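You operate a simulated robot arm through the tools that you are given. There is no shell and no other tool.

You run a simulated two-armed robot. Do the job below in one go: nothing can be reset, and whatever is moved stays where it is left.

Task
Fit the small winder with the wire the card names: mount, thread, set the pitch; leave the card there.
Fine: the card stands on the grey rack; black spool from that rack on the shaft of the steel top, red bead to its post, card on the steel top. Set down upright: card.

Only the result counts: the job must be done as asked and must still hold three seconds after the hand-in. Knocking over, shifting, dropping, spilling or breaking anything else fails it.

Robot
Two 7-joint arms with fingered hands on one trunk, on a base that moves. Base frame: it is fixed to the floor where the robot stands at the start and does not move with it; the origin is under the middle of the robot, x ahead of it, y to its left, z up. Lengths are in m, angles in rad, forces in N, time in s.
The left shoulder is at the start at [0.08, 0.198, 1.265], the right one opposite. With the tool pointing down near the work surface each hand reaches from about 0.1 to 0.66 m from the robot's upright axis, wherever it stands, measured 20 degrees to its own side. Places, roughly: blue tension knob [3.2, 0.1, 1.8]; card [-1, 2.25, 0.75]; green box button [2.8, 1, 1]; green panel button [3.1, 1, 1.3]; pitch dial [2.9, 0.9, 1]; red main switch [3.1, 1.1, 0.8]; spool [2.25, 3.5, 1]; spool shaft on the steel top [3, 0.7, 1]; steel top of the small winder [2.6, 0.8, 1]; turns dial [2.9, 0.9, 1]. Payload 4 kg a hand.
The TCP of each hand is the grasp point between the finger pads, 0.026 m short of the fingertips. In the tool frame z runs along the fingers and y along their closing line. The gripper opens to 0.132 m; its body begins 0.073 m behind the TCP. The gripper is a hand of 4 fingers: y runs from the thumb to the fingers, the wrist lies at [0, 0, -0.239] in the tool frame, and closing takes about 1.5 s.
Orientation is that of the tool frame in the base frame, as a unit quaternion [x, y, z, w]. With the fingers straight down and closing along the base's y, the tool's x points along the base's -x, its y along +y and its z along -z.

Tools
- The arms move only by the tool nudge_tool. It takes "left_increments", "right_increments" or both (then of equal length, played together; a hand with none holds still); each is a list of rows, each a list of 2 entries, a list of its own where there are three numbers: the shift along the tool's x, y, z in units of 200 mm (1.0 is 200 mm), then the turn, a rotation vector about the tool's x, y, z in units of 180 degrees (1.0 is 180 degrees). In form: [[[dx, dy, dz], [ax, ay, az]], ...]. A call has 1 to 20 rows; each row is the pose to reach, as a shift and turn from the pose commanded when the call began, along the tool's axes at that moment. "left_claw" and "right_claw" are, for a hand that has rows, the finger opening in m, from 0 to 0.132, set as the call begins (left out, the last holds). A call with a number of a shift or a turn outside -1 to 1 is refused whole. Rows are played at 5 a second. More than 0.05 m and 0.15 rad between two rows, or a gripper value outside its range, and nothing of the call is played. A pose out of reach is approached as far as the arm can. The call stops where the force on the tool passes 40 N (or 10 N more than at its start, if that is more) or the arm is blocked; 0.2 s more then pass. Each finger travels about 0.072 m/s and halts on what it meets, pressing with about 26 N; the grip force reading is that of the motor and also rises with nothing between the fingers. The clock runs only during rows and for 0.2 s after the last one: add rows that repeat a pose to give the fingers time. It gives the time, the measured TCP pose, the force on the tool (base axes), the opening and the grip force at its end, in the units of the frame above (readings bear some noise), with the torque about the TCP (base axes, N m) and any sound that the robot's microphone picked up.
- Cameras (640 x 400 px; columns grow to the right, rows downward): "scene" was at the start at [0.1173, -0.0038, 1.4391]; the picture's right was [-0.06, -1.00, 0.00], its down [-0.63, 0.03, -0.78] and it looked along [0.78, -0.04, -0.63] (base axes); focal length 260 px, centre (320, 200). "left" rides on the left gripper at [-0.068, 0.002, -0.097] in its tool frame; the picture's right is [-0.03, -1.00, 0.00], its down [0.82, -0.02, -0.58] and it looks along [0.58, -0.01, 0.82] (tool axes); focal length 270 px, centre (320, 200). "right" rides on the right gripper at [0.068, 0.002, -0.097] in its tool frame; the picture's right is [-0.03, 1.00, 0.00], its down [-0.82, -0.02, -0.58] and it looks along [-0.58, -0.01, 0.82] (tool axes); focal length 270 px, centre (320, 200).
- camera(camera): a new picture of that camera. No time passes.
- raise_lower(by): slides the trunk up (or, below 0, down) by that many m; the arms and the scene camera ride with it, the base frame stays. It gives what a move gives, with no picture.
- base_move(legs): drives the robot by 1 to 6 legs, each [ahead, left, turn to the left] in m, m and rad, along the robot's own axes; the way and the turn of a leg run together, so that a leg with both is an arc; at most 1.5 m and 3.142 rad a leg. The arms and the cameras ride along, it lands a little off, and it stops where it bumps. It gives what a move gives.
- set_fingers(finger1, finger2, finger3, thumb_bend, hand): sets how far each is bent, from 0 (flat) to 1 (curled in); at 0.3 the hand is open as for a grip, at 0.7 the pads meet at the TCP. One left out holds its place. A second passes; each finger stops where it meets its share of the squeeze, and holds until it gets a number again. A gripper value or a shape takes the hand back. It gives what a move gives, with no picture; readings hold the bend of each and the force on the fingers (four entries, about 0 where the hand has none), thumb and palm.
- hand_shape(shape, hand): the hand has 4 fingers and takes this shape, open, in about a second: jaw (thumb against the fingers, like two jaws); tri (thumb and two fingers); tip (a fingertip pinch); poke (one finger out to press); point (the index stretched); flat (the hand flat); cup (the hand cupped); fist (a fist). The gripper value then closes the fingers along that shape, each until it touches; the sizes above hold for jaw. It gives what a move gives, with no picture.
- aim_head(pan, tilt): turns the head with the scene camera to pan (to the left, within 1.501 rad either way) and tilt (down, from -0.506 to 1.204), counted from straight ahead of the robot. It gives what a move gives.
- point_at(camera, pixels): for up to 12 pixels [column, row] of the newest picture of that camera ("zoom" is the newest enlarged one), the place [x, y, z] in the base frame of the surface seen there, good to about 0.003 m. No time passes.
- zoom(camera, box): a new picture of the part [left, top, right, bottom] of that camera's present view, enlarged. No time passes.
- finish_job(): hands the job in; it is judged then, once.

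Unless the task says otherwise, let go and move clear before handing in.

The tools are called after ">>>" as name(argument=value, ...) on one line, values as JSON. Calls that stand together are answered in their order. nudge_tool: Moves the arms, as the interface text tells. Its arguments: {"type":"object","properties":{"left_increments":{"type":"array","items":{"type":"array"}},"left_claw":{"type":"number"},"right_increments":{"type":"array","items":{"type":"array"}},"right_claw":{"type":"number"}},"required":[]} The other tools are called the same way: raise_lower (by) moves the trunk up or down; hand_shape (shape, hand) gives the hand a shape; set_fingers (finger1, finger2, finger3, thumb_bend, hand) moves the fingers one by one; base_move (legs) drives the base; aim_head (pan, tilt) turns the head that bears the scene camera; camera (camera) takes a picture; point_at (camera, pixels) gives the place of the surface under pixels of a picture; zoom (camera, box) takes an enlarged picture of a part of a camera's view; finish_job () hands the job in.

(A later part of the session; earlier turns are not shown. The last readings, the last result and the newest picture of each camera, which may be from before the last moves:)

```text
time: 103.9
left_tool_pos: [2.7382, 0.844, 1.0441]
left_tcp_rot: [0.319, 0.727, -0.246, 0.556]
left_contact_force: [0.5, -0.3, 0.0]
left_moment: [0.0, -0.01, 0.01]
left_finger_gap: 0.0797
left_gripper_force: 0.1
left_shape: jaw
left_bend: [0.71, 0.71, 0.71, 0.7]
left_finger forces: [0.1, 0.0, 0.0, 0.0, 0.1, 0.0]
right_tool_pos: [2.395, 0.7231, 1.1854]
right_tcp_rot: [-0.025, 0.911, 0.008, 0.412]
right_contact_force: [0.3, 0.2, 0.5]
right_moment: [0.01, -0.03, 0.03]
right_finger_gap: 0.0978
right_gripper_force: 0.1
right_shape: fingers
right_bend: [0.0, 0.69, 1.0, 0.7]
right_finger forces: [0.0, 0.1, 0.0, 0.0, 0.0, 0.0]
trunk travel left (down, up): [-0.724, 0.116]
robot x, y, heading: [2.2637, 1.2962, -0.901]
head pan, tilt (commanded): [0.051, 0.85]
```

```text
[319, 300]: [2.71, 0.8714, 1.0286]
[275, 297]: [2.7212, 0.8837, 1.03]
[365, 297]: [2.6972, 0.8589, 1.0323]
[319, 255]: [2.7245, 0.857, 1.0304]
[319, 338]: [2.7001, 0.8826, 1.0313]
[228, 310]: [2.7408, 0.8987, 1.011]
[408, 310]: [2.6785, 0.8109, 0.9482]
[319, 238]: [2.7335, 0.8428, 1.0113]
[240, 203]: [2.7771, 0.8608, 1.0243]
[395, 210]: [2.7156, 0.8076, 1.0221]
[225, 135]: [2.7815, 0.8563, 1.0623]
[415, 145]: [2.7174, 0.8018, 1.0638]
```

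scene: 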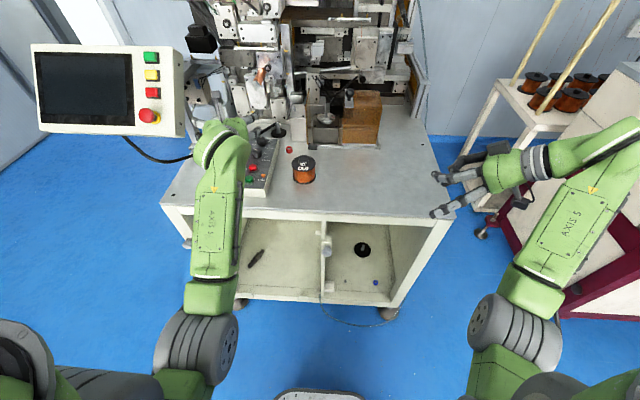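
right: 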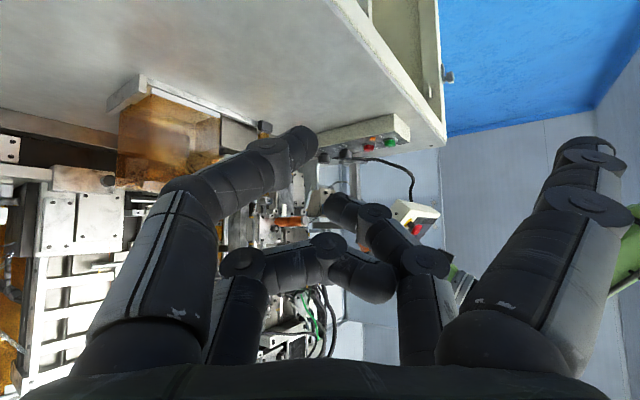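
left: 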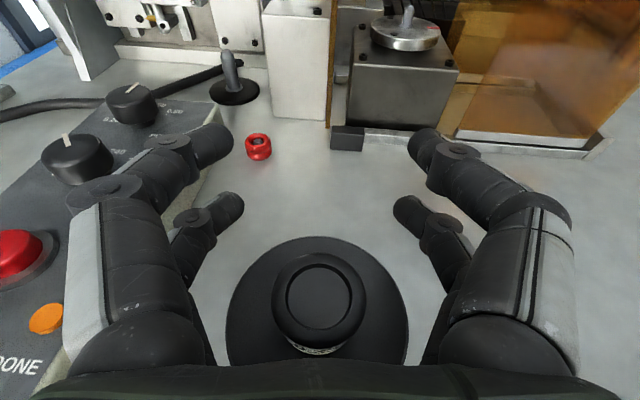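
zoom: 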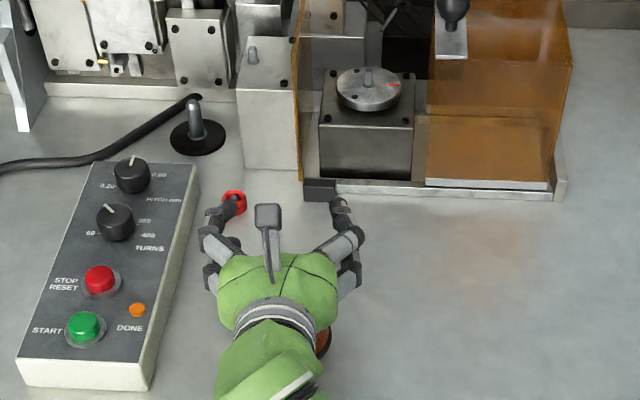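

The hub is now at (2.711,0.8705); the lower tips lie at tool x≈0.0205, z≈0.017. I move the hand back ~5 cm so the tips face the hub's middle.

>>> nudge_tool(left_increments=[[[-0.01, 0, -0.05], [0, 0, 0]], [[0.01, -0.005, -0.12], [0, 0, 0]], [[0.03, -0.01, -0.18], [0, 0, 0]], [[0.046, -0.01, -0.237], [0, 0, 0]]])

>>> camera(camera="left")

>>> point_at(camera="left", pixels=[[240, 203], [395, 210], [319, 205], [319, 220], [319, 190]])

```text
time: 104.9
left_tool_pos: [2.7031, 0.8787, 1.0481]
left_tcp_rot: [0.319, 0.726, -0.247, 0.557]
left_contact_force: [-0.1, 0.3, -0.6]
left_moment: [0.03, 0.06, 0.0]
left_finger_gap: 0.0799
left_gripper_force: 0.0
left_shape: jaw
left_bend: [0.71, 0.71, 0.71, 0.7]
left_finger forces: [0.0, 0.0, 0.1, 0.1, 0.1, 0.0]
right_tool_pos: [2.3948, 0.7239, 1.1854]
right_tcp_rot: [-0.025, 0.911, 0.008, 0.412]
right_contact_force: [0.3, 0.4, -0.1]
right_moment: [-0.01, -0.04, 0.02]
right_finger_gap: 0.0977
right_gripper_force: 0.1
right_shape: fingers
right_bend: [0.0, 0.69, 1.0, 0.7]
right_finger forces: [0.0, 0.0, 0.0, 0.1, 0.0, 0.0]
trunk travel left (down, up): [-0.724, 0.116]
robot x, y, heading: [2.2651, 1.2929, -0.902]
head pan, tilt (commanded): [0.051, 0.85]
```

```text
taken
```

left: 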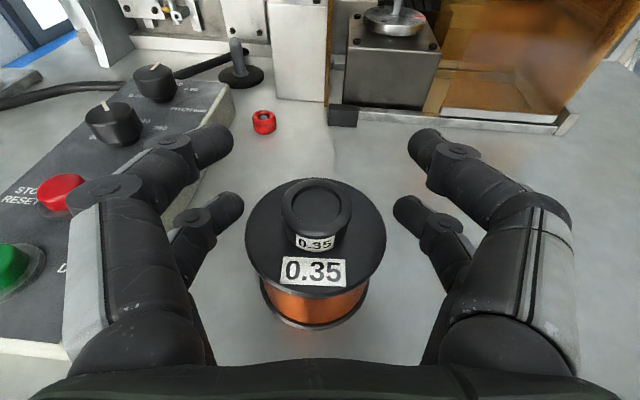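

```text
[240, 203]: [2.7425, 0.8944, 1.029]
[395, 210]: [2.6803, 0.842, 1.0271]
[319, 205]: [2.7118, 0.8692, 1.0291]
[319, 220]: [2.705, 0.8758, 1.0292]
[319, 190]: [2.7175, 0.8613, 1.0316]
```

The tips line up with the hub's middle within about 2 mm. I close again and check.

>>> nudge_tool(left_increments=[[[0, 0, 0], [0, 0, 0]], [[0, 0, 0], [0, 0, 0]], [[0, 0, 0], [0, 0, 0]], [[0, 0, 0], [0, 0, 0]], [[0, 0, 0], [0, 0, 0]]], left_claw=0.02)

>>> camera(camera="left")

```text
time: 106.1
left_tool_pos: [2.7048, 0.8784, 1.0474]
left_tcp_rot: [0.318, 0.727, -0.246, 0.557]
left_contact_force: [0.2, 0.9, -0.2]
left_moment: [0.04, -0.01, 0.04]
left_finger_gap: 0.0216
left_gripper_force: 0.1
left_shape: jaw
left_bend: [0.73, 0.72, 0.72, 0.7]
left_finger forces: [0.0, 2.9, 1.8, 0.0, 0.1, 0.0]
right_tool_pos: [2.3947, 0.7243, 1.1855]
right_tcp_rot: [-0.025, 0.911, 0.009, 0.412]
right_contact_force: [1.2, 0.6, -0.5]
right_moment: [0.01, -0.02, -0.04]
right_finger_gap: 0.0977
right_gripper_force: 0.1
right_shape: fingers
right_bend: [0.0, 0.69, 1.0, 0.7]
right_finger forces: [0.0, 0.0, 0.0, 0.0, 0.0, 0.1]
trunk travel left (down, up): [-0.724, 0.116]
robot x, y, heading: [2.271, 1.2956, -0.908]
head pan, tilt (commanded): [0.051, 0.85]
```

```text
taken
```

left: 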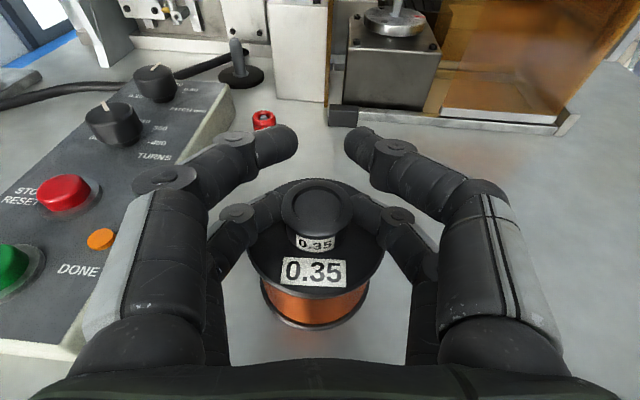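

The lower digits touch the hub (2.9 and 1.8 N) without moving it. I tighten just those two fingers.

>>> set_fingers(hand="left", finger2=0.78, finger3=0.78)

>>> camera(camera="left")

```text
time: 107.1
left_tool_pos: [2.705, 0.8779, 1.048]
left_tcp_rot: [0.319, 0.726, -0.247, 0.557]
left_contact_force: [0.0, -0.1, -0.2]
left_moment: [-0.04, 0.0, 0.02]
left_finger_gap: 0.0211
left_gripper_force: 8.2
left_shape: fingers
left_bend: [0.73, 0.72, 0.72, 0.7]
left_finger forces: [0.1, 8.2, 8.0, 0.1, 0.1, 0.0]
right_tool_pos: [2.3945, 0.7227, 1.1858]
right_tcp_rot: [-0.026, 0.911, 0.009, 0.412]
right_contact_force: [0.1, 0.0, 0.4]
right_moment: [0.02, 0.01, 0.02]
right_finger_gap: 0.0982
right_gripper_force: 0.0
right_shape: fingers
right_bend: [0.0, 0.69, 1.0, 0.7]
right_finger forces: [0.0, 0.0, 0.1, 0.0, 0.0, 0.1]
trunk travel left (down, up): [-0.724, 0.116]
robot x, y, heading: [2.2668, 1.2931, -0.906]
head pan, tilt (commanded): [0.051, 0.85]
```

```text
taken
```

left: 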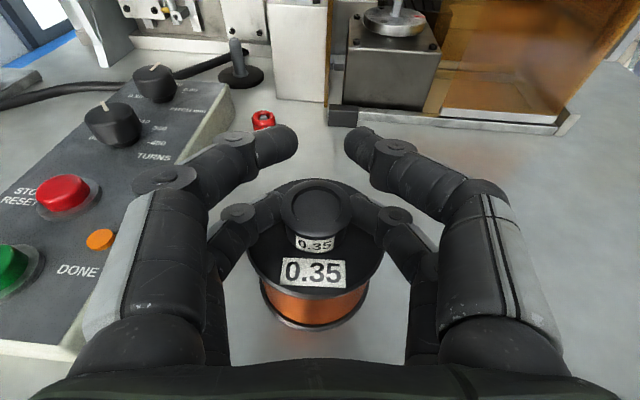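

Both press 8 N and hold steady; I tighten a bit more.

>>> set_fingers(hand="left", finger2=0.88, finger3=0.88)

```text
time: 108.1
left_tool_pos: [2.704, 0.8765, 1.0475]
left_tcp_rot: [0.319, 0.727, -0.246, 0.556]
left_contact_force: [0.6, -1.0, 0.1]
left_moment: [0.02, -0.01, 0.02]
left_finger_gap: 0.021
left_gripper_force: 8.0
left_shape: fingers
left_bend: [0.73, 0.71, 0.72, 0.7]
left_finger forces: [0.0, 8.1, 8.1, 0.0, 0.0, 0.0]
right_tool_pos: [2.3945, 0.7236, 1.185]
right_tcp_rot: [-0.026, 0.911, 0.009, 0.412]
right_contact_force: [-0.5, 0.5, 0.6]
right_moment: [0.0, 0.01, 0.01]
right_finger_gap: 0.0981
right_gripper_force: 0.2
right_shape: fingers
right_bend: [0.0, 0.69, 1.0, 0.7]
right_finger forces: [0.1, 0.0, 0.0, 0.1, 0.0, 0.0]
trunk travel left (down, up): [-0.724, 0.116]
robot x, y, heading: [2.268, 1.2901, -0.907]
head pan, tilt (commanded): [0.051, 0.85]
```

The finger mode caps each digit at about 8 N; the gripper mode presses harder. Since the contact is steady, I switch to gripper closing for a firmer hold.

>>> nudge_tool(left_increments=[[[0, 0, 0], [0, 0, 0]], [[0, 0, 0], [0, 0, 0]], [[0, 0, 0], [0, 0, 0]]], left_claw=0.0)

>>> camera(camera="left")

```text
time: 108.9
left_tool_pos: [2.7045, 0.8781, 1.0487]
left_tcp_rot: [0.318, 0.727, -0.245, 0.557]
left_contact_force: [0.4, -1.0, -0.2]
left_moment: [-0.04, -0.03, 0.0]
left_finger_gap: 0.0
left_gripper_force: 26.1
left_shape: jaw
left_bend: [0.61, 0.73, 0.73, 0.7]
left_finger forces: [0.1, 22.9, 23.1, 0.0, 0.0, 0.0]
right_tool_pos: [2.3944, 0.7244, 1.185]
right_tcp_rot: [-0.025, 0.911, 0.009, 0.412]
right_contact_force: [0.1, -0.4, 0.5]
right_moment: [0.02, -0.01, 0.01]
right_finger_gap: 0.0977
right_gripper_force: 0.0
right_shape: fingers
right_bend: [0.0, 0.69, 1.0, 0.7]
right_finger forces: [0.1, 0.0, 0.0, 0.0, 0.0, 0.0]
trunk travel left (down, up): [-0.724, 0.116]
robot x, y, heading: [2.2692, 1.2924, -0.904]
head pan, tilt (commanded): [0.051, 0.85]
```

```text
taken
```

left: 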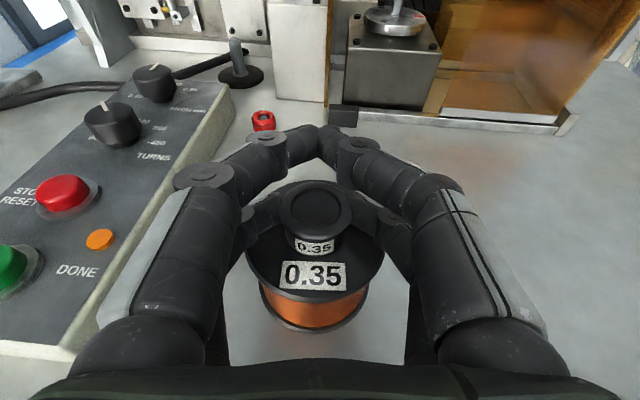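

Both fingers press 23 N and the spool hasn't moved. I lift 2 cm to test the hold.

>>> nudge_tool(left_increments=[[[-0.048, 0, -0.013], [0, 0, 0]], [[-0.097, 0, -0.026], [0, 0, 0]]])

>>> camera(camera="left")

>>> zoom(camera="scene", box=[230, 110, 390, 230])

```text
time: 109.5
left_tool_pos: [2.7029, 0.8766, 1.067]
left_tcp_rot: [0.319, 0.727, -0.245, 0.556]
left_contact_force: [-0.3, 0.6, -5.7]
left_moment: [0.02, 0.06, -0.01]
left_finger_gap: 0.0
left_gripper_force: 25.7
left_shape: jaw
left_bend: [0.61, 0.73, 0.73, 0.7]
left_finger forces: [0.0, 22.6, 23.1, 0.1, 0.1, 0.1]
right_tool_pos: [2.3955, 0.7243, 1.1851]
right_tcp_rot: [-0.026, 0.911, 0.009, 0.412]
right_contact_force: [-0.6, -0.5, -0.1]
right_moment: [-0.01, -0.02, 0.03]
right_finger_gap: 0.0979
right_gripper_force: 0.1
right_shape: fingers
right_bend: [0.0, 0.69, 1.0, 0.7]
right_finger forces: [0.0, 0.1, 0.0, 0.1, 0.1, 0.0]
trunk travel left (down, up): [-0.724, 0.116]
robot x, y, heading: [2.2686, 1.288, -0.904]
head pan, tilt (commanded): [0.051, 0.85]
```

```text
taken
```

left: 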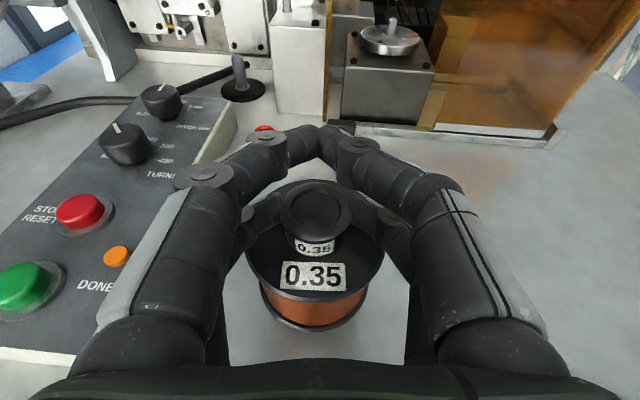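

```text
3.33 times, centred on (310, 170) of scene
```

zoom: 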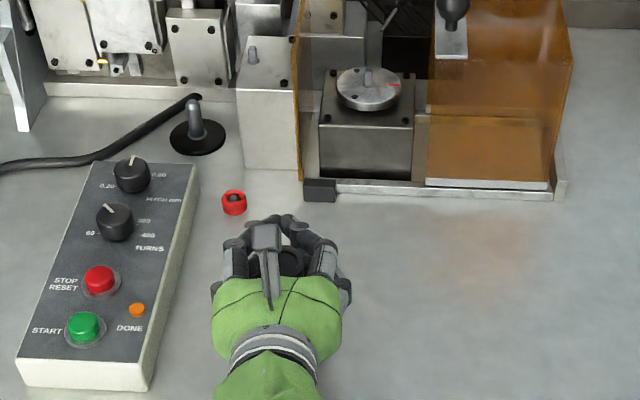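

The spool hangs upright from the pinch (−5.7 N). Before mounting I measure the digits' outer joints and the shaft again from this view to check clearances.

>>> point_at(camera="left", pixels=[[242, 210], [398, 215], [415, 240], [425, 290], [200, 172], [440, 180], [480, 230], [239, 65], [239, 80], [316, 205], [290, 205], [343, 205]])

>>> zoom(camera="left", box=[190, 40, 330, 130])

>>> point_at(camera="zoom", pixels=[[222, 75], [225, 110], [228, 140], [231, 165], [140, 200], [325, 195], [235, 240], [228, 195], [345, 120], [520, 80], [400, 300], [60, 120]])

```text
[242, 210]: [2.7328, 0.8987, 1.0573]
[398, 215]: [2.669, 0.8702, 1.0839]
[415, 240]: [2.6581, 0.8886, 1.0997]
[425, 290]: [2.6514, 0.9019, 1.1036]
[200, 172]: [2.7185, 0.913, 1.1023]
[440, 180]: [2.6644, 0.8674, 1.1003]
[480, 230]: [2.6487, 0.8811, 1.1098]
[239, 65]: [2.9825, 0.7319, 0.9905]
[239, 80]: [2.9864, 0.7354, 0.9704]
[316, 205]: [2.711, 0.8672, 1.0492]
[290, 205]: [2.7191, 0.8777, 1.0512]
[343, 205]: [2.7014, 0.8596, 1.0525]
```

```text
4.44 times, centred on (260, 85) of left
```

zoom: 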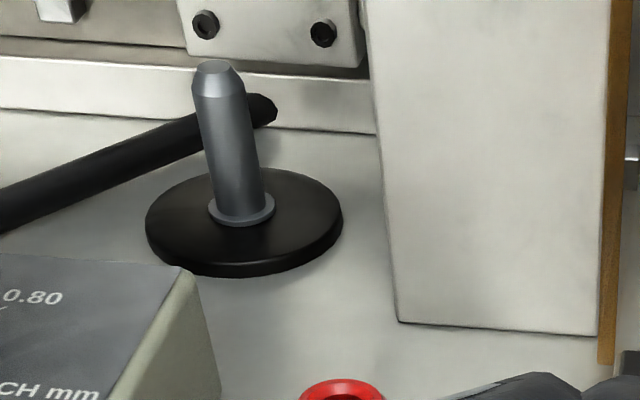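

```text
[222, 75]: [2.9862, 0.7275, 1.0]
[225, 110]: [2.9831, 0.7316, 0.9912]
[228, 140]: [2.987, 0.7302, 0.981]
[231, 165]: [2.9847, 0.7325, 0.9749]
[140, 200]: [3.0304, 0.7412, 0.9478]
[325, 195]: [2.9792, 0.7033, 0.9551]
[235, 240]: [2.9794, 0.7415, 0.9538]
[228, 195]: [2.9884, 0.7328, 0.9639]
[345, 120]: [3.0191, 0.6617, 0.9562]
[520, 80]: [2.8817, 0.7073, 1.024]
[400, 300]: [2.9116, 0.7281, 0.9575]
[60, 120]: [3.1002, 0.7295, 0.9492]
```

The shaft centre comes out at about (2.992,0.729) and the hub sits at TCP+(0.007,−0.0077). I lift the spool to z 1.13 and drive 0.13 m closer along the free lane right of the dial box.

>>> nudge_tool(left_increments=[[[-0.1, 0, -0.027], [0, 0, 0]], [[-0.2, 0, -0.054], [0, 0, 0]], [[-0.305, 0, -0.081], [0, 0, 0]]])

>>> base_move(legs=[[0.13, 0, 0]])

>>> camera(camera="left")

>>> camera(camera="scene")

```text
time: 110.3
left_tool_pos: [2.7051, 0.8763, 1.1309]
left_tcp_rot: [0.319, 0.726, -0.246, 0.557]
left_contact_force: [0.0, -0.4, -6.3]
left_moment: [0.02, 0.04, 0.0]
left_finger_gap: 0.0001
left_gripper_force: 26.4
left_shape: jaw
left_bend: [0.61, 0.73, 0.73, 0.7]
left_finger forces: [0.0, 22.8, 23.0, 0.0, 0.0, 0.0]
right_tool_pos: [2.3943, 0.7237, 1.1841]
right_tcp_rot: [-0.026, 0.911, 0.01, 0.412]
right_contact_force: [-0.5, 0.2, -0.4]
right_moment: [0.0, 0.0, 0.02]
right_finger_gap: 0.0979
right_gripper_force: 0.0
right_shape: fingers
right_bend: [0.0, 0.69, 1.0, 0.7]
right_finger forces: [0.0, 0.0, 0.0, 0.0, 0.0, 0.1]
trunk travel left (down, up): [-0.724, 0.116]
robot x, y, heading: [2.2684, 1.2925, -0.911]
head pan, tilt (commanded): [0.051, 0.85]
```

```text
time: 111.6
left_tool_pos: [2.7855, 0.7769, 1.1321]
left_tcp_rot: [0.317, 0.727, -0.245, 0.557]
left_contact_force: [-0.3, 0.7, -5.7]
left_moment: [0.05, 0.05, -0.03]
left_finger_gap: 0.0
left_gripper_force: 26.2
left_shape: jaw
left_bend: [0.61, 0.73, 0.73, 0.7]
left_finger forces: [0.0, 22.9, 23.2, 0.0, 0.1, 0.1]
right_tool_pos: [2.4757, 0.6242, 1.1861]
right_tcp_rot: [-0.027, 0.91, 0.008, 0.413]
right_contact_force: [0.0, 0.5, -0.3]
right_moment: [0.03, -0.03, -0.03]
right_finger_gap: 0.098
right_gripper_force: 0.0
right_shape: fingers
right_bend: [0.0, 0.69, 1.0, 0.7]
right_finger forces: [0.1, 0.0, 0.0, 0.0, 0.0, 0.0]
trunk travel left (down, up): [-0.724, 0.116]
robot x, y, heading: [2.3481, 1.1931, -0.904]
head pan, tilt (commanded): [0.051, 0.85]
```

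```text
taken
```

left: 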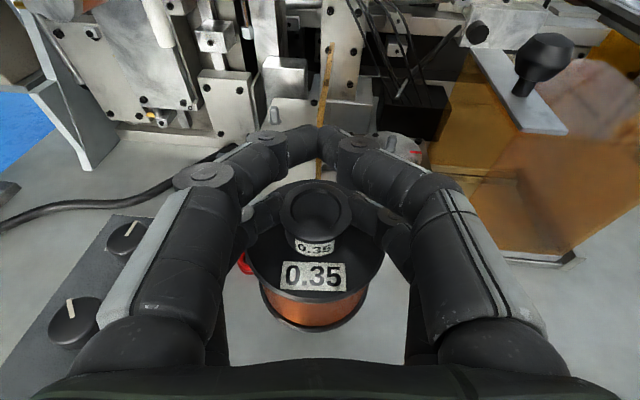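

```text
taken
```

scene: 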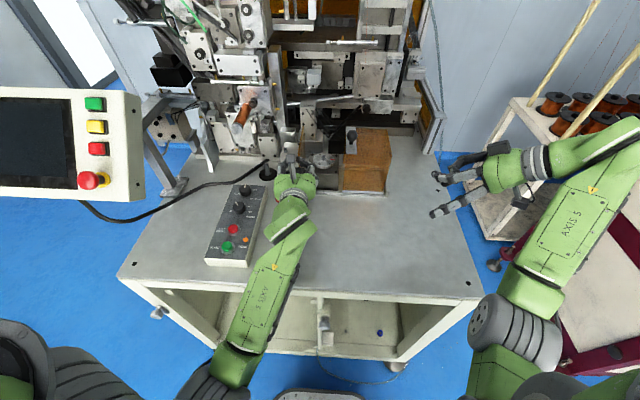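

The spool is beside the dial box; shaft at (268,172) in the scene view, copper tube at (244,112). I zoom to re-measure tube and shaft.

>>> zoom(camera="scene", box=[215, 85, 325, 195])

>>> point_at(camera="zoom", pixels=[[205, 120], [215, 100], [225, 80], [195, 135], [250, 95], [292, 285], [292, 300], [292, 318], [262, 320], [325, 320], [292, 340], [280, 265]])

```text
3.64 times, centred on (270, 140) of scene
```

zoom: 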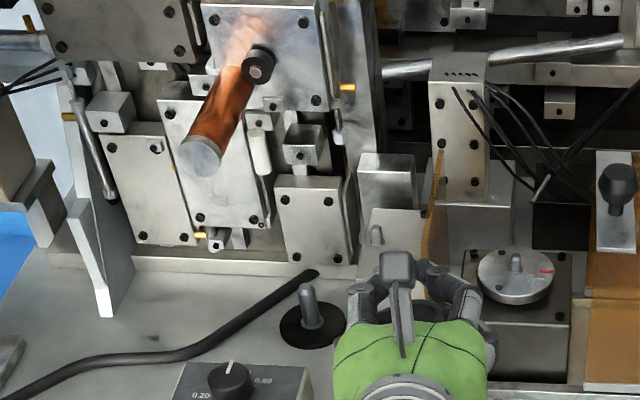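

```text
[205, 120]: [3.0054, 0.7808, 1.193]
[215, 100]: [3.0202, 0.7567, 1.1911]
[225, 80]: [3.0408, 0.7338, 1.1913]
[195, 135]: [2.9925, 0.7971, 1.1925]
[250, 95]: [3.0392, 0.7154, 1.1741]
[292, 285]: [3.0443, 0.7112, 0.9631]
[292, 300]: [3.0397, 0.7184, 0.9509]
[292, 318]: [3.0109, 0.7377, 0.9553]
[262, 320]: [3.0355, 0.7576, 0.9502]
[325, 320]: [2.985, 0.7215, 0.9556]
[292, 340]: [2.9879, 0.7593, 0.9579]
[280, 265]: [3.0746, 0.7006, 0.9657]
```

The tube lies at u≈2.84–2.865 with bottom z≈1.168, so the shallow hand clears it. I move the spool left over the dial box's rear at safe height first.

>>> nudge_tool(left_increments=[[[-0.06, 0.1, 0.0], [0, 0, 0]], [[-0.075, 0.28, 0.02], [0, 0, 0]], [[-0.08, 0.47, 0.04], [0, 0, 0]], [[-0.086, 0.66, 0.063], [0, 0, 0]]])

>>> camera(camera="left")

>>> zoom(camera="scene", box=[195, 85, 325, 215])

```text
time: 112.6
left_tool_pos: [2.895, 0.8548, 1.1428]
left_tcp_rot: [0.318, 0.727, -0.246, 0.556]
left_contact_force: [1.0, 0.3, -6.2]
left_moment: [0.06, 0.0, -0.02]
left_finger_gap: 0.0
left_gripper_force: 26.0
left_shape: jaw
left_bend: [0.61, 0.73, 0.73, 0.7]
left_finger forces: [0.1, 23.6, 23.6, 0.0, 0.0, 0.0]
right_tool_pos: [2.4773, 0.6218, 1.1851]
right_tcp_rot: [-0.027, 0.911, 0.01, 0.411]
right_contact_force: [0.2, -0.1, 0.7]
right_moment: [0.0, 0.02, 0.0]
right_finger_gap: 0.0979
right_gripper_force: 0.1
right_shape: fingers
right_bend: [0.0, 0.69, 1.0, 0.7]
right_finger forces: [0.0, 0.0, 0.0, 0.1, 0.1, 0.0]
trunk travel left (down, up): [-0.724, 0.116]
robot x, y, heading: [2.349, 1.1874, -0.902]
head pan, tilt (commanded): [0.051, 0.85]
```

```text
taken
```

left: 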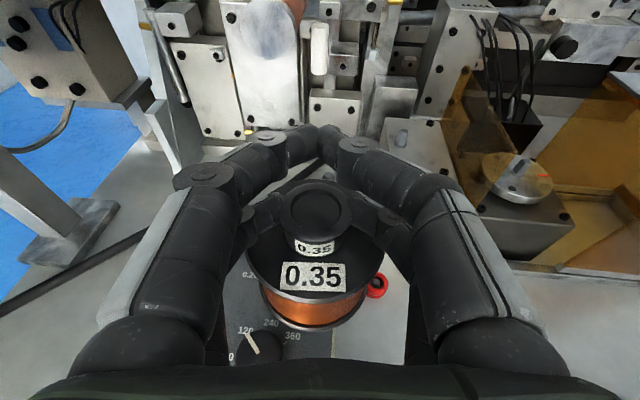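

```text
3.08 times, centred on (260, 150) of scene
```

zoom: 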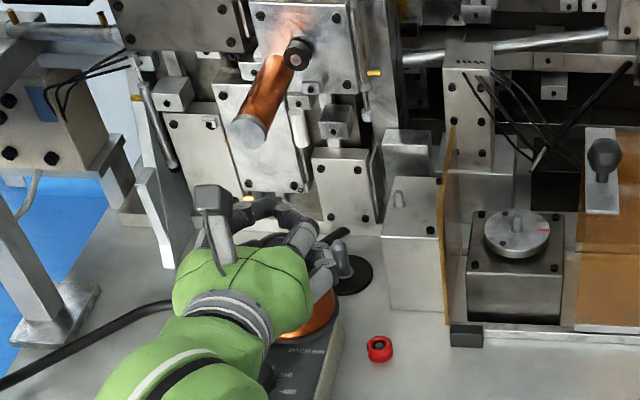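

The spool is behind the knobs at z 1.143; the shaft is just ahead. I now move it forward over the shaft, descending to z 1.115.

>>> nudge_tool(left_increments=[[[-0.01, -0.017, 0.19], [0, 0, 0]], [[-0.02, -0.035, 0.38], [0, 0, 0]], [[-0.035, -0.052, 0.57], [0, 0, 0]], [[-0.056, -0.07, 0.749], [0, 0, 0]]])

>>> camera(camera="left")

>>> zoom(camera="scene", box=[215, 105, 325, 215])

```text
time: 113.6
left_tool_pos: [2.9856, 0.7337, 1.1152]
left_tcp_rot: [0.318, 0.728, -0.244, 0.555]
left_contact_force: [-0.4, 0.1, -5.5]
left_moment: [0.03, 0.03, -0.01]
left_finger_gap: 0.0002
left_gripper_force: 26.3
left_shape: jaw
left_bend: [0.61, 0.73, 0.73, 0.7]
left_finger forces: [0.0, 23.4, 23.7, 0.0, 0.1, 0.0]
right_tool_pos: [2.4778, 0.6204, 1.1837]
right_tcp_rot: [-0.027, 0.911, 0.011, 0.412]
right_contact_force: [-0.4, -1.1, 0.4]
right_moment: [-0.01, -0.02, 0.02]
right_finger_gap: 0.098
right_gripper_force: 0.1
right_shape: fingers
right_bend: [0.0, 0.69, 1.0, 0.7]
right_finger forces: [0.0, 0.0, 0.0, 0.0, 0.1, 0.0]
trunk travel left (down, up): [-0.724, 0.116]
robot x, y, heading: [2.348, 1.1909, -0.905]
head pan, tilt (commanded): [0.051, 0.85]
```

```text
taken
```

left: 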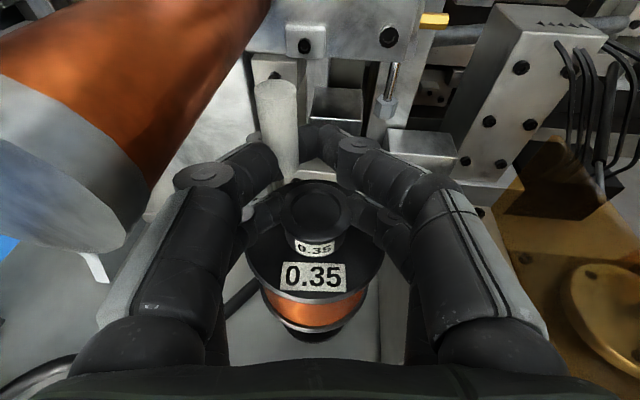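

```text
3.64 times, centred on (270, 160) of scene
```

zoom: 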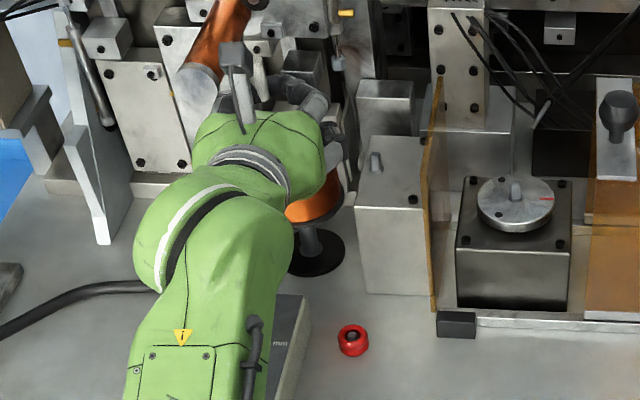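

The spool hovers over the shaft (shaft visible under it at zoom (310,240)), the tube passes left of the hand's camera, and no contact force shows. I zoom tighter to judge the alignment.

>>> zoom(camera="scene", box=[258, 140, 308, 185])

>>> point_at(camera="zoom", pixels=[[290, 250], [295, 225], [275, 280], [390, 260], [280, 165], [320, 190], [385, 150], [330, 120], [250, 190], [300, 290]])

```text
8.89 times, centred on (283, 162) of scene
```

zoom: 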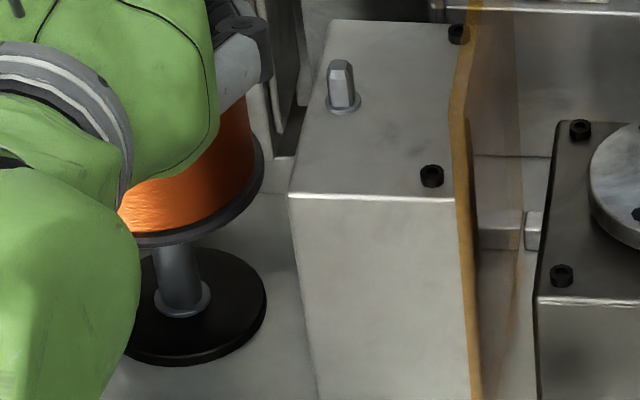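

```text
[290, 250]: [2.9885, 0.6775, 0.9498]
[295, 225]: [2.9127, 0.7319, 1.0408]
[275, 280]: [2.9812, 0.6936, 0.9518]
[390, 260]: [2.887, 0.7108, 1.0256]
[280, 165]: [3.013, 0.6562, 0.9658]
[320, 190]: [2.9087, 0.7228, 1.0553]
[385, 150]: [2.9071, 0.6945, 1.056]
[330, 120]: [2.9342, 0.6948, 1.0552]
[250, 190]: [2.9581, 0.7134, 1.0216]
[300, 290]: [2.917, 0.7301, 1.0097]
```

I sample points on the lower flange's rim to locate the spool's axis relative to the shaft.

>>> point_at(camera="zoom", pixels=[[258, 170], [250, 195], [235, 213], [215, 228], [195, 238], [175, 243], [155, 243], [180, 265], [180, 285], [170, 262], [195, 265], [258, 320]])

```text
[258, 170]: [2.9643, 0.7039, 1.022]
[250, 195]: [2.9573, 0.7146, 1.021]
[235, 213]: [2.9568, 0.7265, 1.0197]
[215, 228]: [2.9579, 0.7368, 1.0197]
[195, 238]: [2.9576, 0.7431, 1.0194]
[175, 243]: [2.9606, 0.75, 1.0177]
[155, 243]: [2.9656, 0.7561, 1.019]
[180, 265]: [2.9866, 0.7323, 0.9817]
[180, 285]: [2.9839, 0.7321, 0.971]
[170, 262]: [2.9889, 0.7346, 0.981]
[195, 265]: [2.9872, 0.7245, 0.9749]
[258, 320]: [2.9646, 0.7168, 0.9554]
```

The circle fit puts the spool axis at about (2.993,0.7295) against the shaft at (2.9925,0.7277): within 2 mm. I correct that and lower 2 cm carefully.

>>> nudge_tool(left_increments=[[[0.0, -0.008, 0.005], [0, 0, 0]], [[0.048, -0.008, 0.018], [0, 0, 0]], [[0.097, -0.008, 0.031], [0, 0, 0]]])

>>> zoom(camera="scene", box=[258, 140, 308, 185])

```text
time: 114.4
left_tool_pos: [2.9836, 0.7334, 1.0956]
left_tcp_rot: [0.317, 0.728, -0.245, 0.557]
left_contact_force: [0.8, 0.0, -6.2]
left_moment: [0.08, 0.05, 0.02]
left_finger_gap: 0.0
left_gripper_force: 26.4
left_shape: jaw
left_bend: [0.61, 0.73, 0.73, 0.7]
left_finger forces: [0.0, 23.4, 23.7, 0.0, 0.0, 0.1]
right_tool_pos: [2.4786, 0.6206, 1.1855]
right_tcp_rot: [-0.027, 0.911, 0.011, 0.412]
right_contact_force: [0.0, 0.2, -0.2]
right_moment: [0.02, -0.01, -0.01]
right_finger_gap: 0.0979
right_gripper_force: 0.1
right_shape: fingers
right_bend: [0.0, 0.69, 1.0, 0.7]
right_finger forces: [0.0, 0.0, 0.0, 0.1, 0.0, 0.0]
trunk travel left (down, up): [-0.724, 0.116]
robot x, y, heading: [2.3512, 1.188, -0.902]
head pan, tilt (commanded): [0.051, 0.85]
```

```text
8.89 times, centred on (283, 162) of scene
```

zoom: 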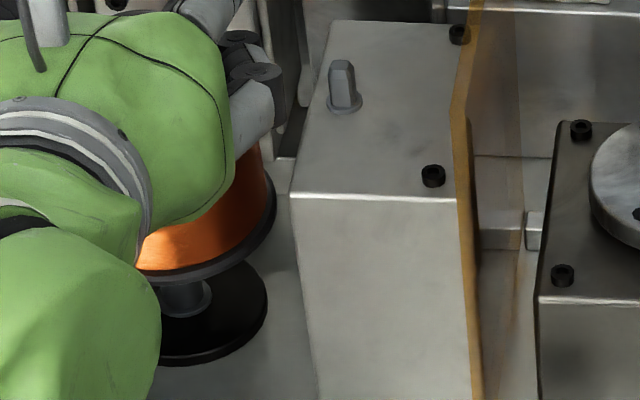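

No contact force at spool bottom z≈0.998, which is below the shaft's tip, so the bore is over the shaft. I lower further in 1 cm rows.

>>> nudge_tool(left_increments=[[[0.048, 0, 0.013], [0, 0, 0]], [[0.097, 0, 0.026], [0, 0, 0]]])

>>> zoom(camera="scene", box=[258, 140, 308, 185])

```text
time: 115.0
left_tool_pos: [2.9854, 0.7328, 1.0751]
left_tcp_rot: [0.317, 0.728, -0.244, 0.557]
left_contact_force: [0.3, -0.6, -5.2]
left_moment: [0.04, 0.05, 0.0]
left_finger_gap: 0.0
left_gripper_force: 25.8
left_shape: jaw
left_bend: [0.61, 0.73, 0.73, 0.7]
left_finger forces: [0.0, 23.4, 23.8, 0.1, 0.0, 0.1]
right_tool_pos: [2.4784, 0.6212, 1.1846]
right_tcp_rot: [-0.027, 0.911, 0.011, 0.412]
right_contact_force: [-0.5, -0.2, -0.4]
right_moment: [0.02, -0.02, 0.0]
right_finger_gap: 0.0976
right_gripper_force: 0.1
right_shape: fingers
right_bend: [0.0, 0.69, 1.0, 0.7]
right_finger forces: [0.0, 0.0, 0.0, 0.1, 0.0, 0.0]
trunk travel left (down, up): [-0.724, 0.116]
robot x, y, heading: [2.3486, 1.1936, -0.902]
head pan, tilt (commanded): [0.051, 0.85]
```

```text
8.89 times, centred on (283, 162) of scene
```

zoom: 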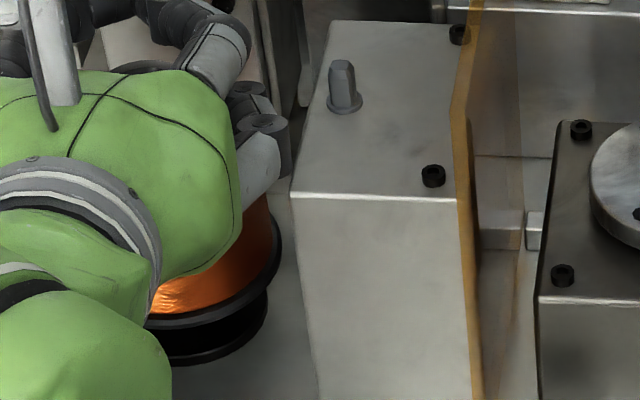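

Still free at spool bottom ≈0.977; the digits stay left of the block. I lower the rest until it seats.

>>> nudge_tool(left_increments=[[[0.034, 0, 0.009], [0, 0, 0]], [[0.068, 0, 0.018], [0, 0, 0]], [[0.082, 0, 0.022], [0, 0, 0]], [[0.092, 0, 0.0245], [0, 0, 0]], [[0.102, 0, 0.027], [0, 0, 0]]])

>>> zoom(camera="scene", box=[258, 140, 308, 185])

```text
time: 116.2
left_tool_pos: [2.985, 0.7344, 1.0537]
left_tcp_rot: [0.317, 0.728, -0.245, 0.557]
left_contact_force: [5.3, 3.2, -2.2]
left_moment: [0.0, 0.12, -0.18]
left_finger_gap: 0.0
left_gripper_force: 26.0
left_shape: jaw
left_bend: [0.61, 0.73, 0.73, 0.7]
left_finger forces: [0.0, 25.2, 32.0, 0.0, 0.0, 0.0]
right_tool_pos: [2.4782, 0.6228, 1.1852]
right_tcp_rot: [-0.027, 0.911, 0.009, 0.411]
right_contact_force: [-0.1, -0.2, 1.0]
right_moment: [-0.02, 0.01, -0.02]
right_finger_gap: 0.098
right_gripper_force: 0.1
right_shape: fingers
right_bend: [0.0, 0.69, 1.0, 0.7]
right_finger forces: [0.1, 0.0, 0.0, 0.0, 0.1, 0.0]
trunk travel left (down, up): [-0.724, 0.116]
robot x, y, heading: [2.3492, 1.1915, -0.906]
head pan, tilt (commanded): [0.051, 0.85]
```

```text
8.89 times, centred on (283, 162) of scene
```

zoom: 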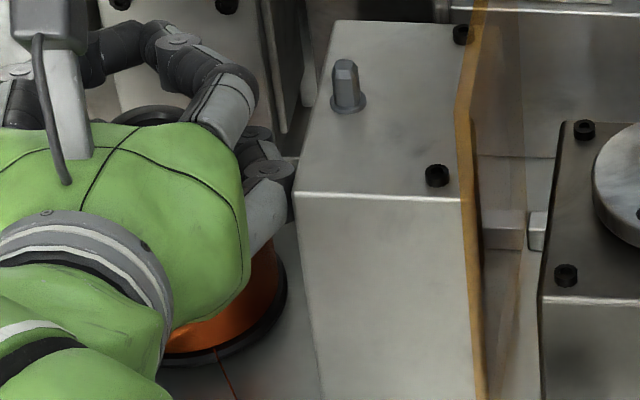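

A thin wire now runs from the spool (zoom 225,370), and the z force dropped to −2.2 N, so the spool is seated on its disc. A sideways push of ~6 N suggests the right digit is near the block, so I open only a little to release the hub.

>>> nudge_tool(left_increments=[[[0, 0, 0], [0, 0, 0]], [[0, 0, 0], [0, 0, 0]], [[0, 0, 0], [0, 0, 0]]], left_claw=0.05)

>>> camera(camera="left")

>>> zoom(camera="scene", box=[240, 120, 330, 220])

```text
time: 117.0
left_tool_pos: [2.9884, 0.7358, 1.0544]
left_tcp_rot: [0.315, 0.728, -0.245, 0.558]
left_contact_force: [14.7, 4.3, -0.4]
left_moment: [0.08, -0.15, -0.2]
left_finger_gap: 0.0463
left_gripper_force: 0.1
left_shape: jaw
left_bend: [0.74, 0.74, 0.73, 0.7]
left_finger forces: [0.1, 0.0, 17.1, 0.0, 0.0, 0.0]
right_tool_pos: [2.48, 0.6238, 1.1857]
right_tcp_rot: [-0.028, 0.911, 0.01, 0.412]
right_contact_force: [0.3, 0.0, -0.3]
right_moment: [0.03, 0.0, -0.01]
right_finger_gap: 0.0978
right_gripper_force: 0.1
right_shape: fingers
right_bend: [0.0, 0.69, 1.0, 0.7]
right_finger forces: [0.0, 0.0, 0.0, 0.0, 0.0, 0.0]
trunk travel left (down, up): [-0.724, 0.116]
robot x, y, heading: [2.3475, 1.1873, -0.901]
head pan, tilt (commanded): [0.051, 0.85]
```

```text
taken
```

left: 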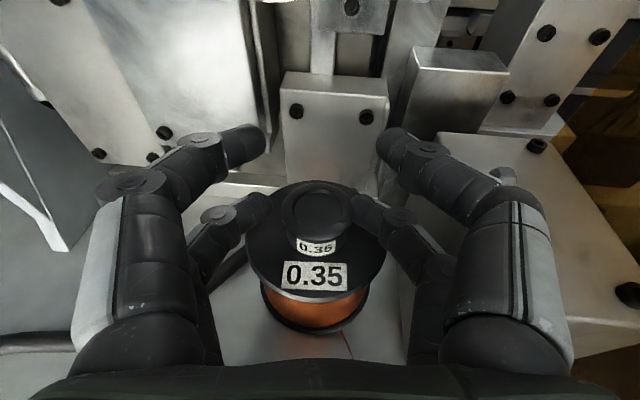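

```text
4.00 times, centred on (285, 170) of scene
```

zoom: 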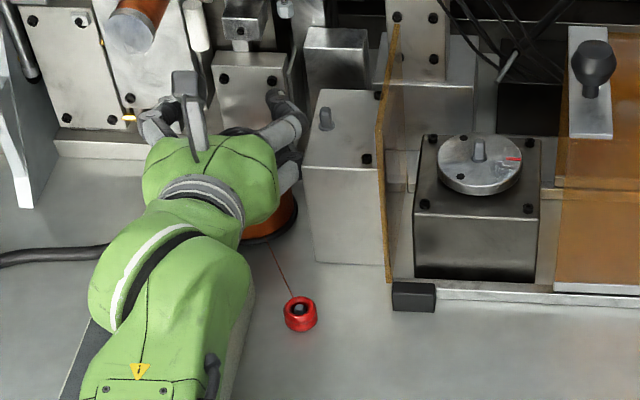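

The wire now runs from the spool to the red bead (298,312). The right lower digit is wedged between hub and block, so I pull the hand straight back horizontally while opening slightly more.

>>> nudge_tool(left_increments=[[[0.007, 0.01, -0.025], [0, 0, 0]], [[0.02, 0.015, -0.075], [0, 0, 0]], [[0.039, 0.02, -0.145], [0, 0, 0]], [[0.052, 0.02, -0.22], [0, 0, 0]], [[0.05, 0.02, -0.3], [0, 0, 0]]], left_claw=0.06)

>>> camera(camera="left")

>>> zoom(camera="scene", box=[240, 120, 330, 220])

```text
time: 118.2
left_tool_pos: [2.9449, 0.7817, 1.0624]
left_tcp_rot: [0.318, 0.727, -0.246, 0.557]
left_contact_force: [0.1, -0.7, -0.2]
left_moment: [0.04, 0.0, 0.03]
left_finger_gap: 0.0596
left_gripper_force: 0.0
left_shape: jaw
left_bend: [0.73, 0.73, 0.73, 0.7]
left_finger forces: [0.0, 0.1, 0.0, 0.0, 0.1, 0.0]
right_tool_pos: [2.4763, 0.6215, 1.1856]
right_tcp_rot: [-0.027, 0.91, 0.009, 0.413]
right_contact_force: [0.5, -0.9, -0.6]
right_moment: [-0.01, 0.0, 0.0]
right_finger_gap: 0.098
right_gripper_force: 0.1
right_shape: fingers
right_bend: [0.0, 0.69, 1.0, 0.7]
right_finger forces: [0.0, 0.1, 0.0, 0.0, 0.0, 0.0]
trunk travel left (down, up): [-0.724, 0.116]
robot x, y, heading: [2.3468, 1.1943, -0.903]
head pan, tilt (commanded): [0.051, 0.85]
```

```text
taken
```

left: 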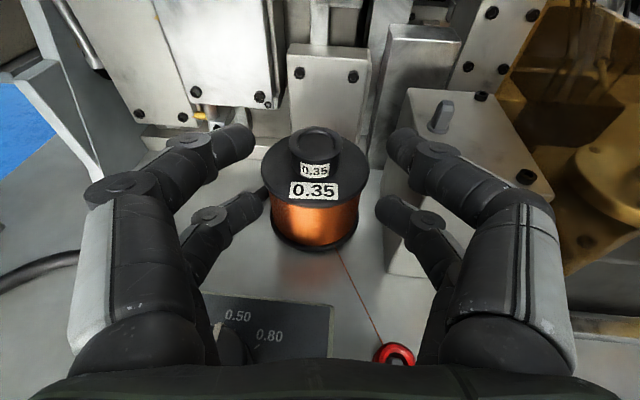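

```text
4.00 times, centred on (285, 170) of scene
```

zoom: 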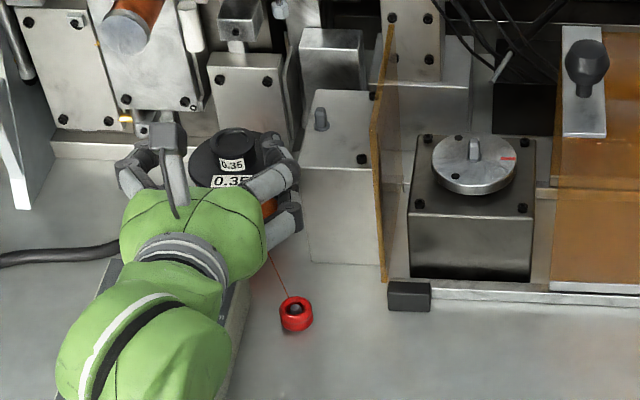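

The spool stands on the shaft and the hand is free. For the bead I compare the two candidate posts closely: block dowel (320,120) and disc dowel (475,150) in this zoom.

>>> zoom(camera="scene", box=[285, 135, 345, 175])

>>> point_at(camera="zoom", pixels=[[100, 95], [100, 115], [100, 135], [85, 133], [118, 133], [510, 140], [510, 160], [510, 185], [490, 185], [530, 185], [100, 150], [510, 195]])

>>> zoom(camera="scene", box=[280, 180, 312, 204])

```text
10.00 times, centred on (315, 155) of scene
```

zoom: 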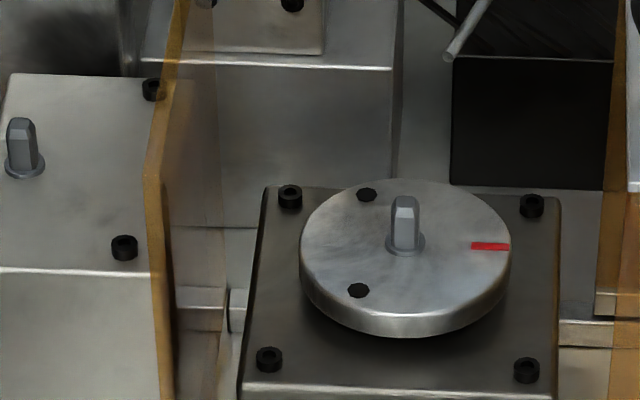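

```text
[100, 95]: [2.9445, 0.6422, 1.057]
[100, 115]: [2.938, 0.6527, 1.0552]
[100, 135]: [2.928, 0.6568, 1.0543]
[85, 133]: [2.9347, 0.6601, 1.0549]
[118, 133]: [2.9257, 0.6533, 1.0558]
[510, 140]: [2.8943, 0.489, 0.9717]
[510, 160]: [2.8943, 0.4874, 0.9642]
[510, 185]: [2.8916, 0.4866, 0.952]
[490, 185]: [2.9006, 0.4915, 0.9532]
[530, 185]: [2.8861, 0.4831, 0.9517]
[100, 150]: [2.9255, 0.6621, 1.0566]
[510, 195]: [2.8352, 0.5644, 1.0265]
```

```text
16.00 times, centred on (296, 192) of scene
```

zoom: 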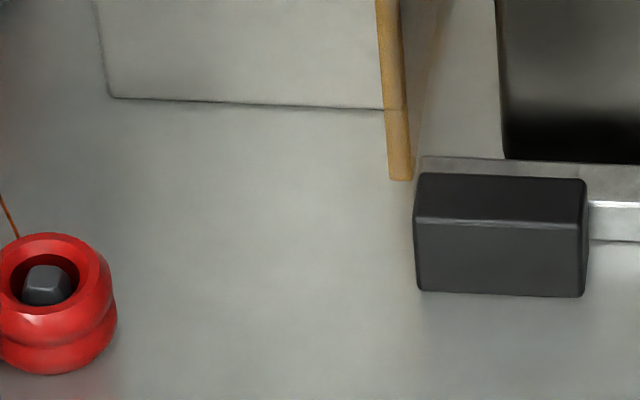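

The park pin inside the bead, the block's dowel and the disc's spindle are all the same type; the disc is the former's spindle, so the block's dowel is the bead's post. I measure the dowel and its surroundings (amber plate, block edges) from the left camera.

>>> camera(camera="left")

>>> point_at(camera="left", pixels=[[441, 103], [441, 115], [438, 128], [408, 92], [478, 95], [500, 120], [520, 100], [545, 60], [388, 190], [395, 270], [530, 180], [590, 210]])

>>> zoom(camera="left", box=[360, 50, 640, 225])

```text
taken
```

left: 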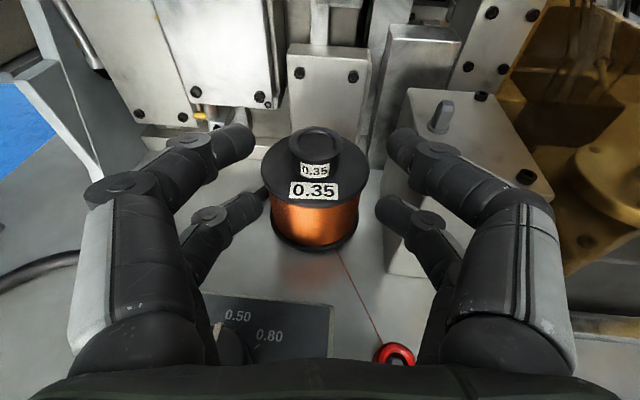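

```text
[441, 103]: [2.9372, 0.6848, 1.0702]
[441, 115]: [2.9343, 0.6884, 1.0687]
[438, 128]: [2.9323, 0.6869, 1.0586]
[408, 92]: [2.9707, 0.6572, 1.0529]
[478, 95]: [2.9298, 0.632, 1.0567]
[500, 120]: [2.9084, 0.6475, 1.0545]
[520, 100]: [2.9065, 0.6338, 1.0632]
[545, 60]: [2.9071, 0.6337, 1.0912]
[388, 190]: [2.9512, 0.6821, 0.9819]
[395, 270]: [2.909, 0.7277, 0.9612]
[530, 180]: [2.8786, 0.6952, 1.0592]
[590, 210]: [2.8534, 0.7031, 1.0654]
```

```text
2.29 times, centred on (500, 138) of left
```

zoom: 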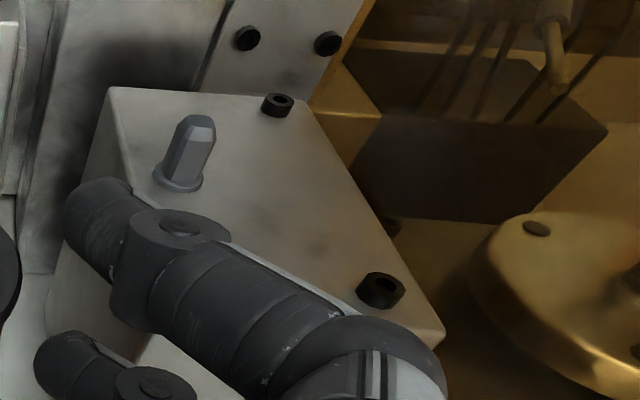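

The dowel centre is about (2.936,0.685) with top z≈1.071, and the amber plate stands 0.054 m to its right at u≈2.685. I raise the left hand and bring it above the red bead at (2.872,0.786).

>>> nudge_tool(left_increments=[[[-0.2, 0, -0.055], [0, 0, 0]], [[-0.24, -0.03, -0.12], [0, 0, 0]], [[-0.2, -0.12, -0.23], [-0.012, 0, -0.003]], [[-0.15, -0.2, -0.3], [-0.02, 0, -0.005]], [[-0.101, -0.257, -0.349], [-0.0274, 0, -0.0073]]], left_claw=0.055)

>>> camera(camera="left")

>>> camera(camera="scene")

```text
time: 119.4
left_tool_pos: [2.8652, 0.794, 1.0974]
left_tcp_rot: [0.285, 0.741, -0.22, 0.567]
left_contact_force: [0.2, 0.1, -0.2]
left_moment: [-0.02, -0.01, 0.0]
left_finger_gap: 0.0555
left_gripper_force: 0.0
left_shape: jaw
left_bend: [0.73, 0.73, 0.73, 0.7]
left_finger forces: [0.1, 0.0, 0.0, 0.0, 0.0, 0.1]
right_tool_pos: [2.4769, 0.6218, 1.1868]
right_tcp_rot: [-0.027, 0.91, 0.01, 0.413]
right_contact_force: [-0.3, -0.3, -0.5]
right_moment: [0.02, -0.02, 0.0]
right_finger_gap: 0.0979
right_gripper_force: 0.1
right_shape: fingers
right_bend: [0.0, 0.69, 1.0, 0.7]
right_finger forces: [0.0, 0.0, 0.0, 0.0, 0.0, 0.0]
trunk travel left (down, up): [-0.724, 0.116]
robot x, y, heading: [2.3515, 1.1879, -0.9]
head pan, tilt (commanded): [0.051, 0.85]
```

```text
taken
```

left: 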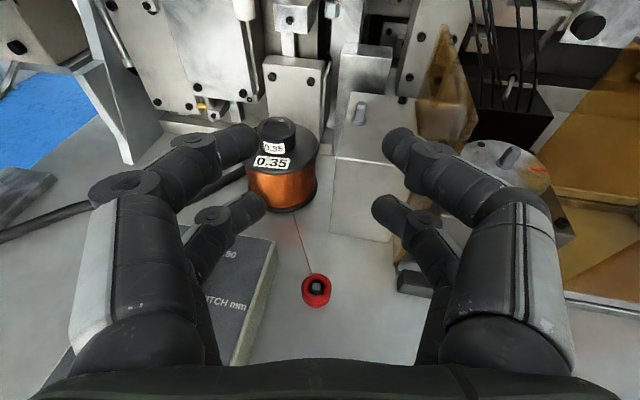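

```text
taken
```

scene: 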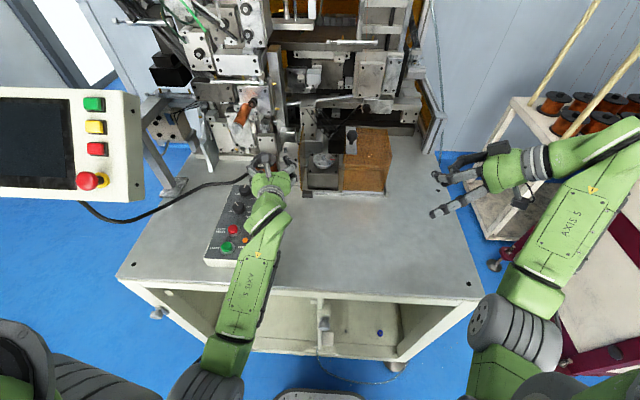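

The left view shows spool, wire and bead (316,289) in line below the hand. I zoom on the bead for its exact centre.

>>> zoom(camera="left", box=[290, 265, 345, 315])

>>> point_at(camera="left", pixels=[[303, 288], [329, 288], [316, 277], [316, 299], [316, 287], [316, 305], [309, 283], [323, 283], [240, 340], [233, 280], [390, 240], [395, 290]])

```text
8.00 times, centred on (318, 290) of left
```

zoom: 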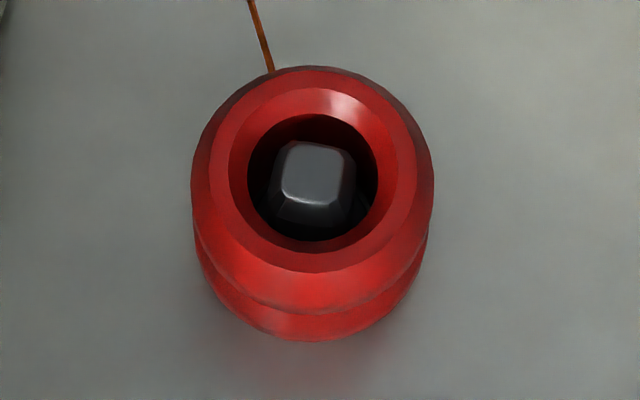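

```text
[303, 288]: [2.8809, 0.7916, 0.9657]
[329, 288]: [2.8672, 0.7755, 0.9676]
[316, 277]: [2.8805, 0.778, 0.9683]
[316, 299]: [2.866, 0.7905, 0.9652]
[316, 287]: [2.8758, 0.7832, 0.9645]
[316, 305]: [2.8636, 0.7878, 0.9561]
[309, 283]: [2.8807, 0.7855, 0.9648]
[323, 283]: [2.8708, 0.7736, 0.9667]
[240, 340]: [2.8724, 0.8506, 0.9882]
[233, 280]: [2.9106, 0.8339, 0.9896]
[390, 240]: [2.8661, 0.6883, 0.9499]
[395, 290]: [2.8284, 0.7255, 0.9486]
```

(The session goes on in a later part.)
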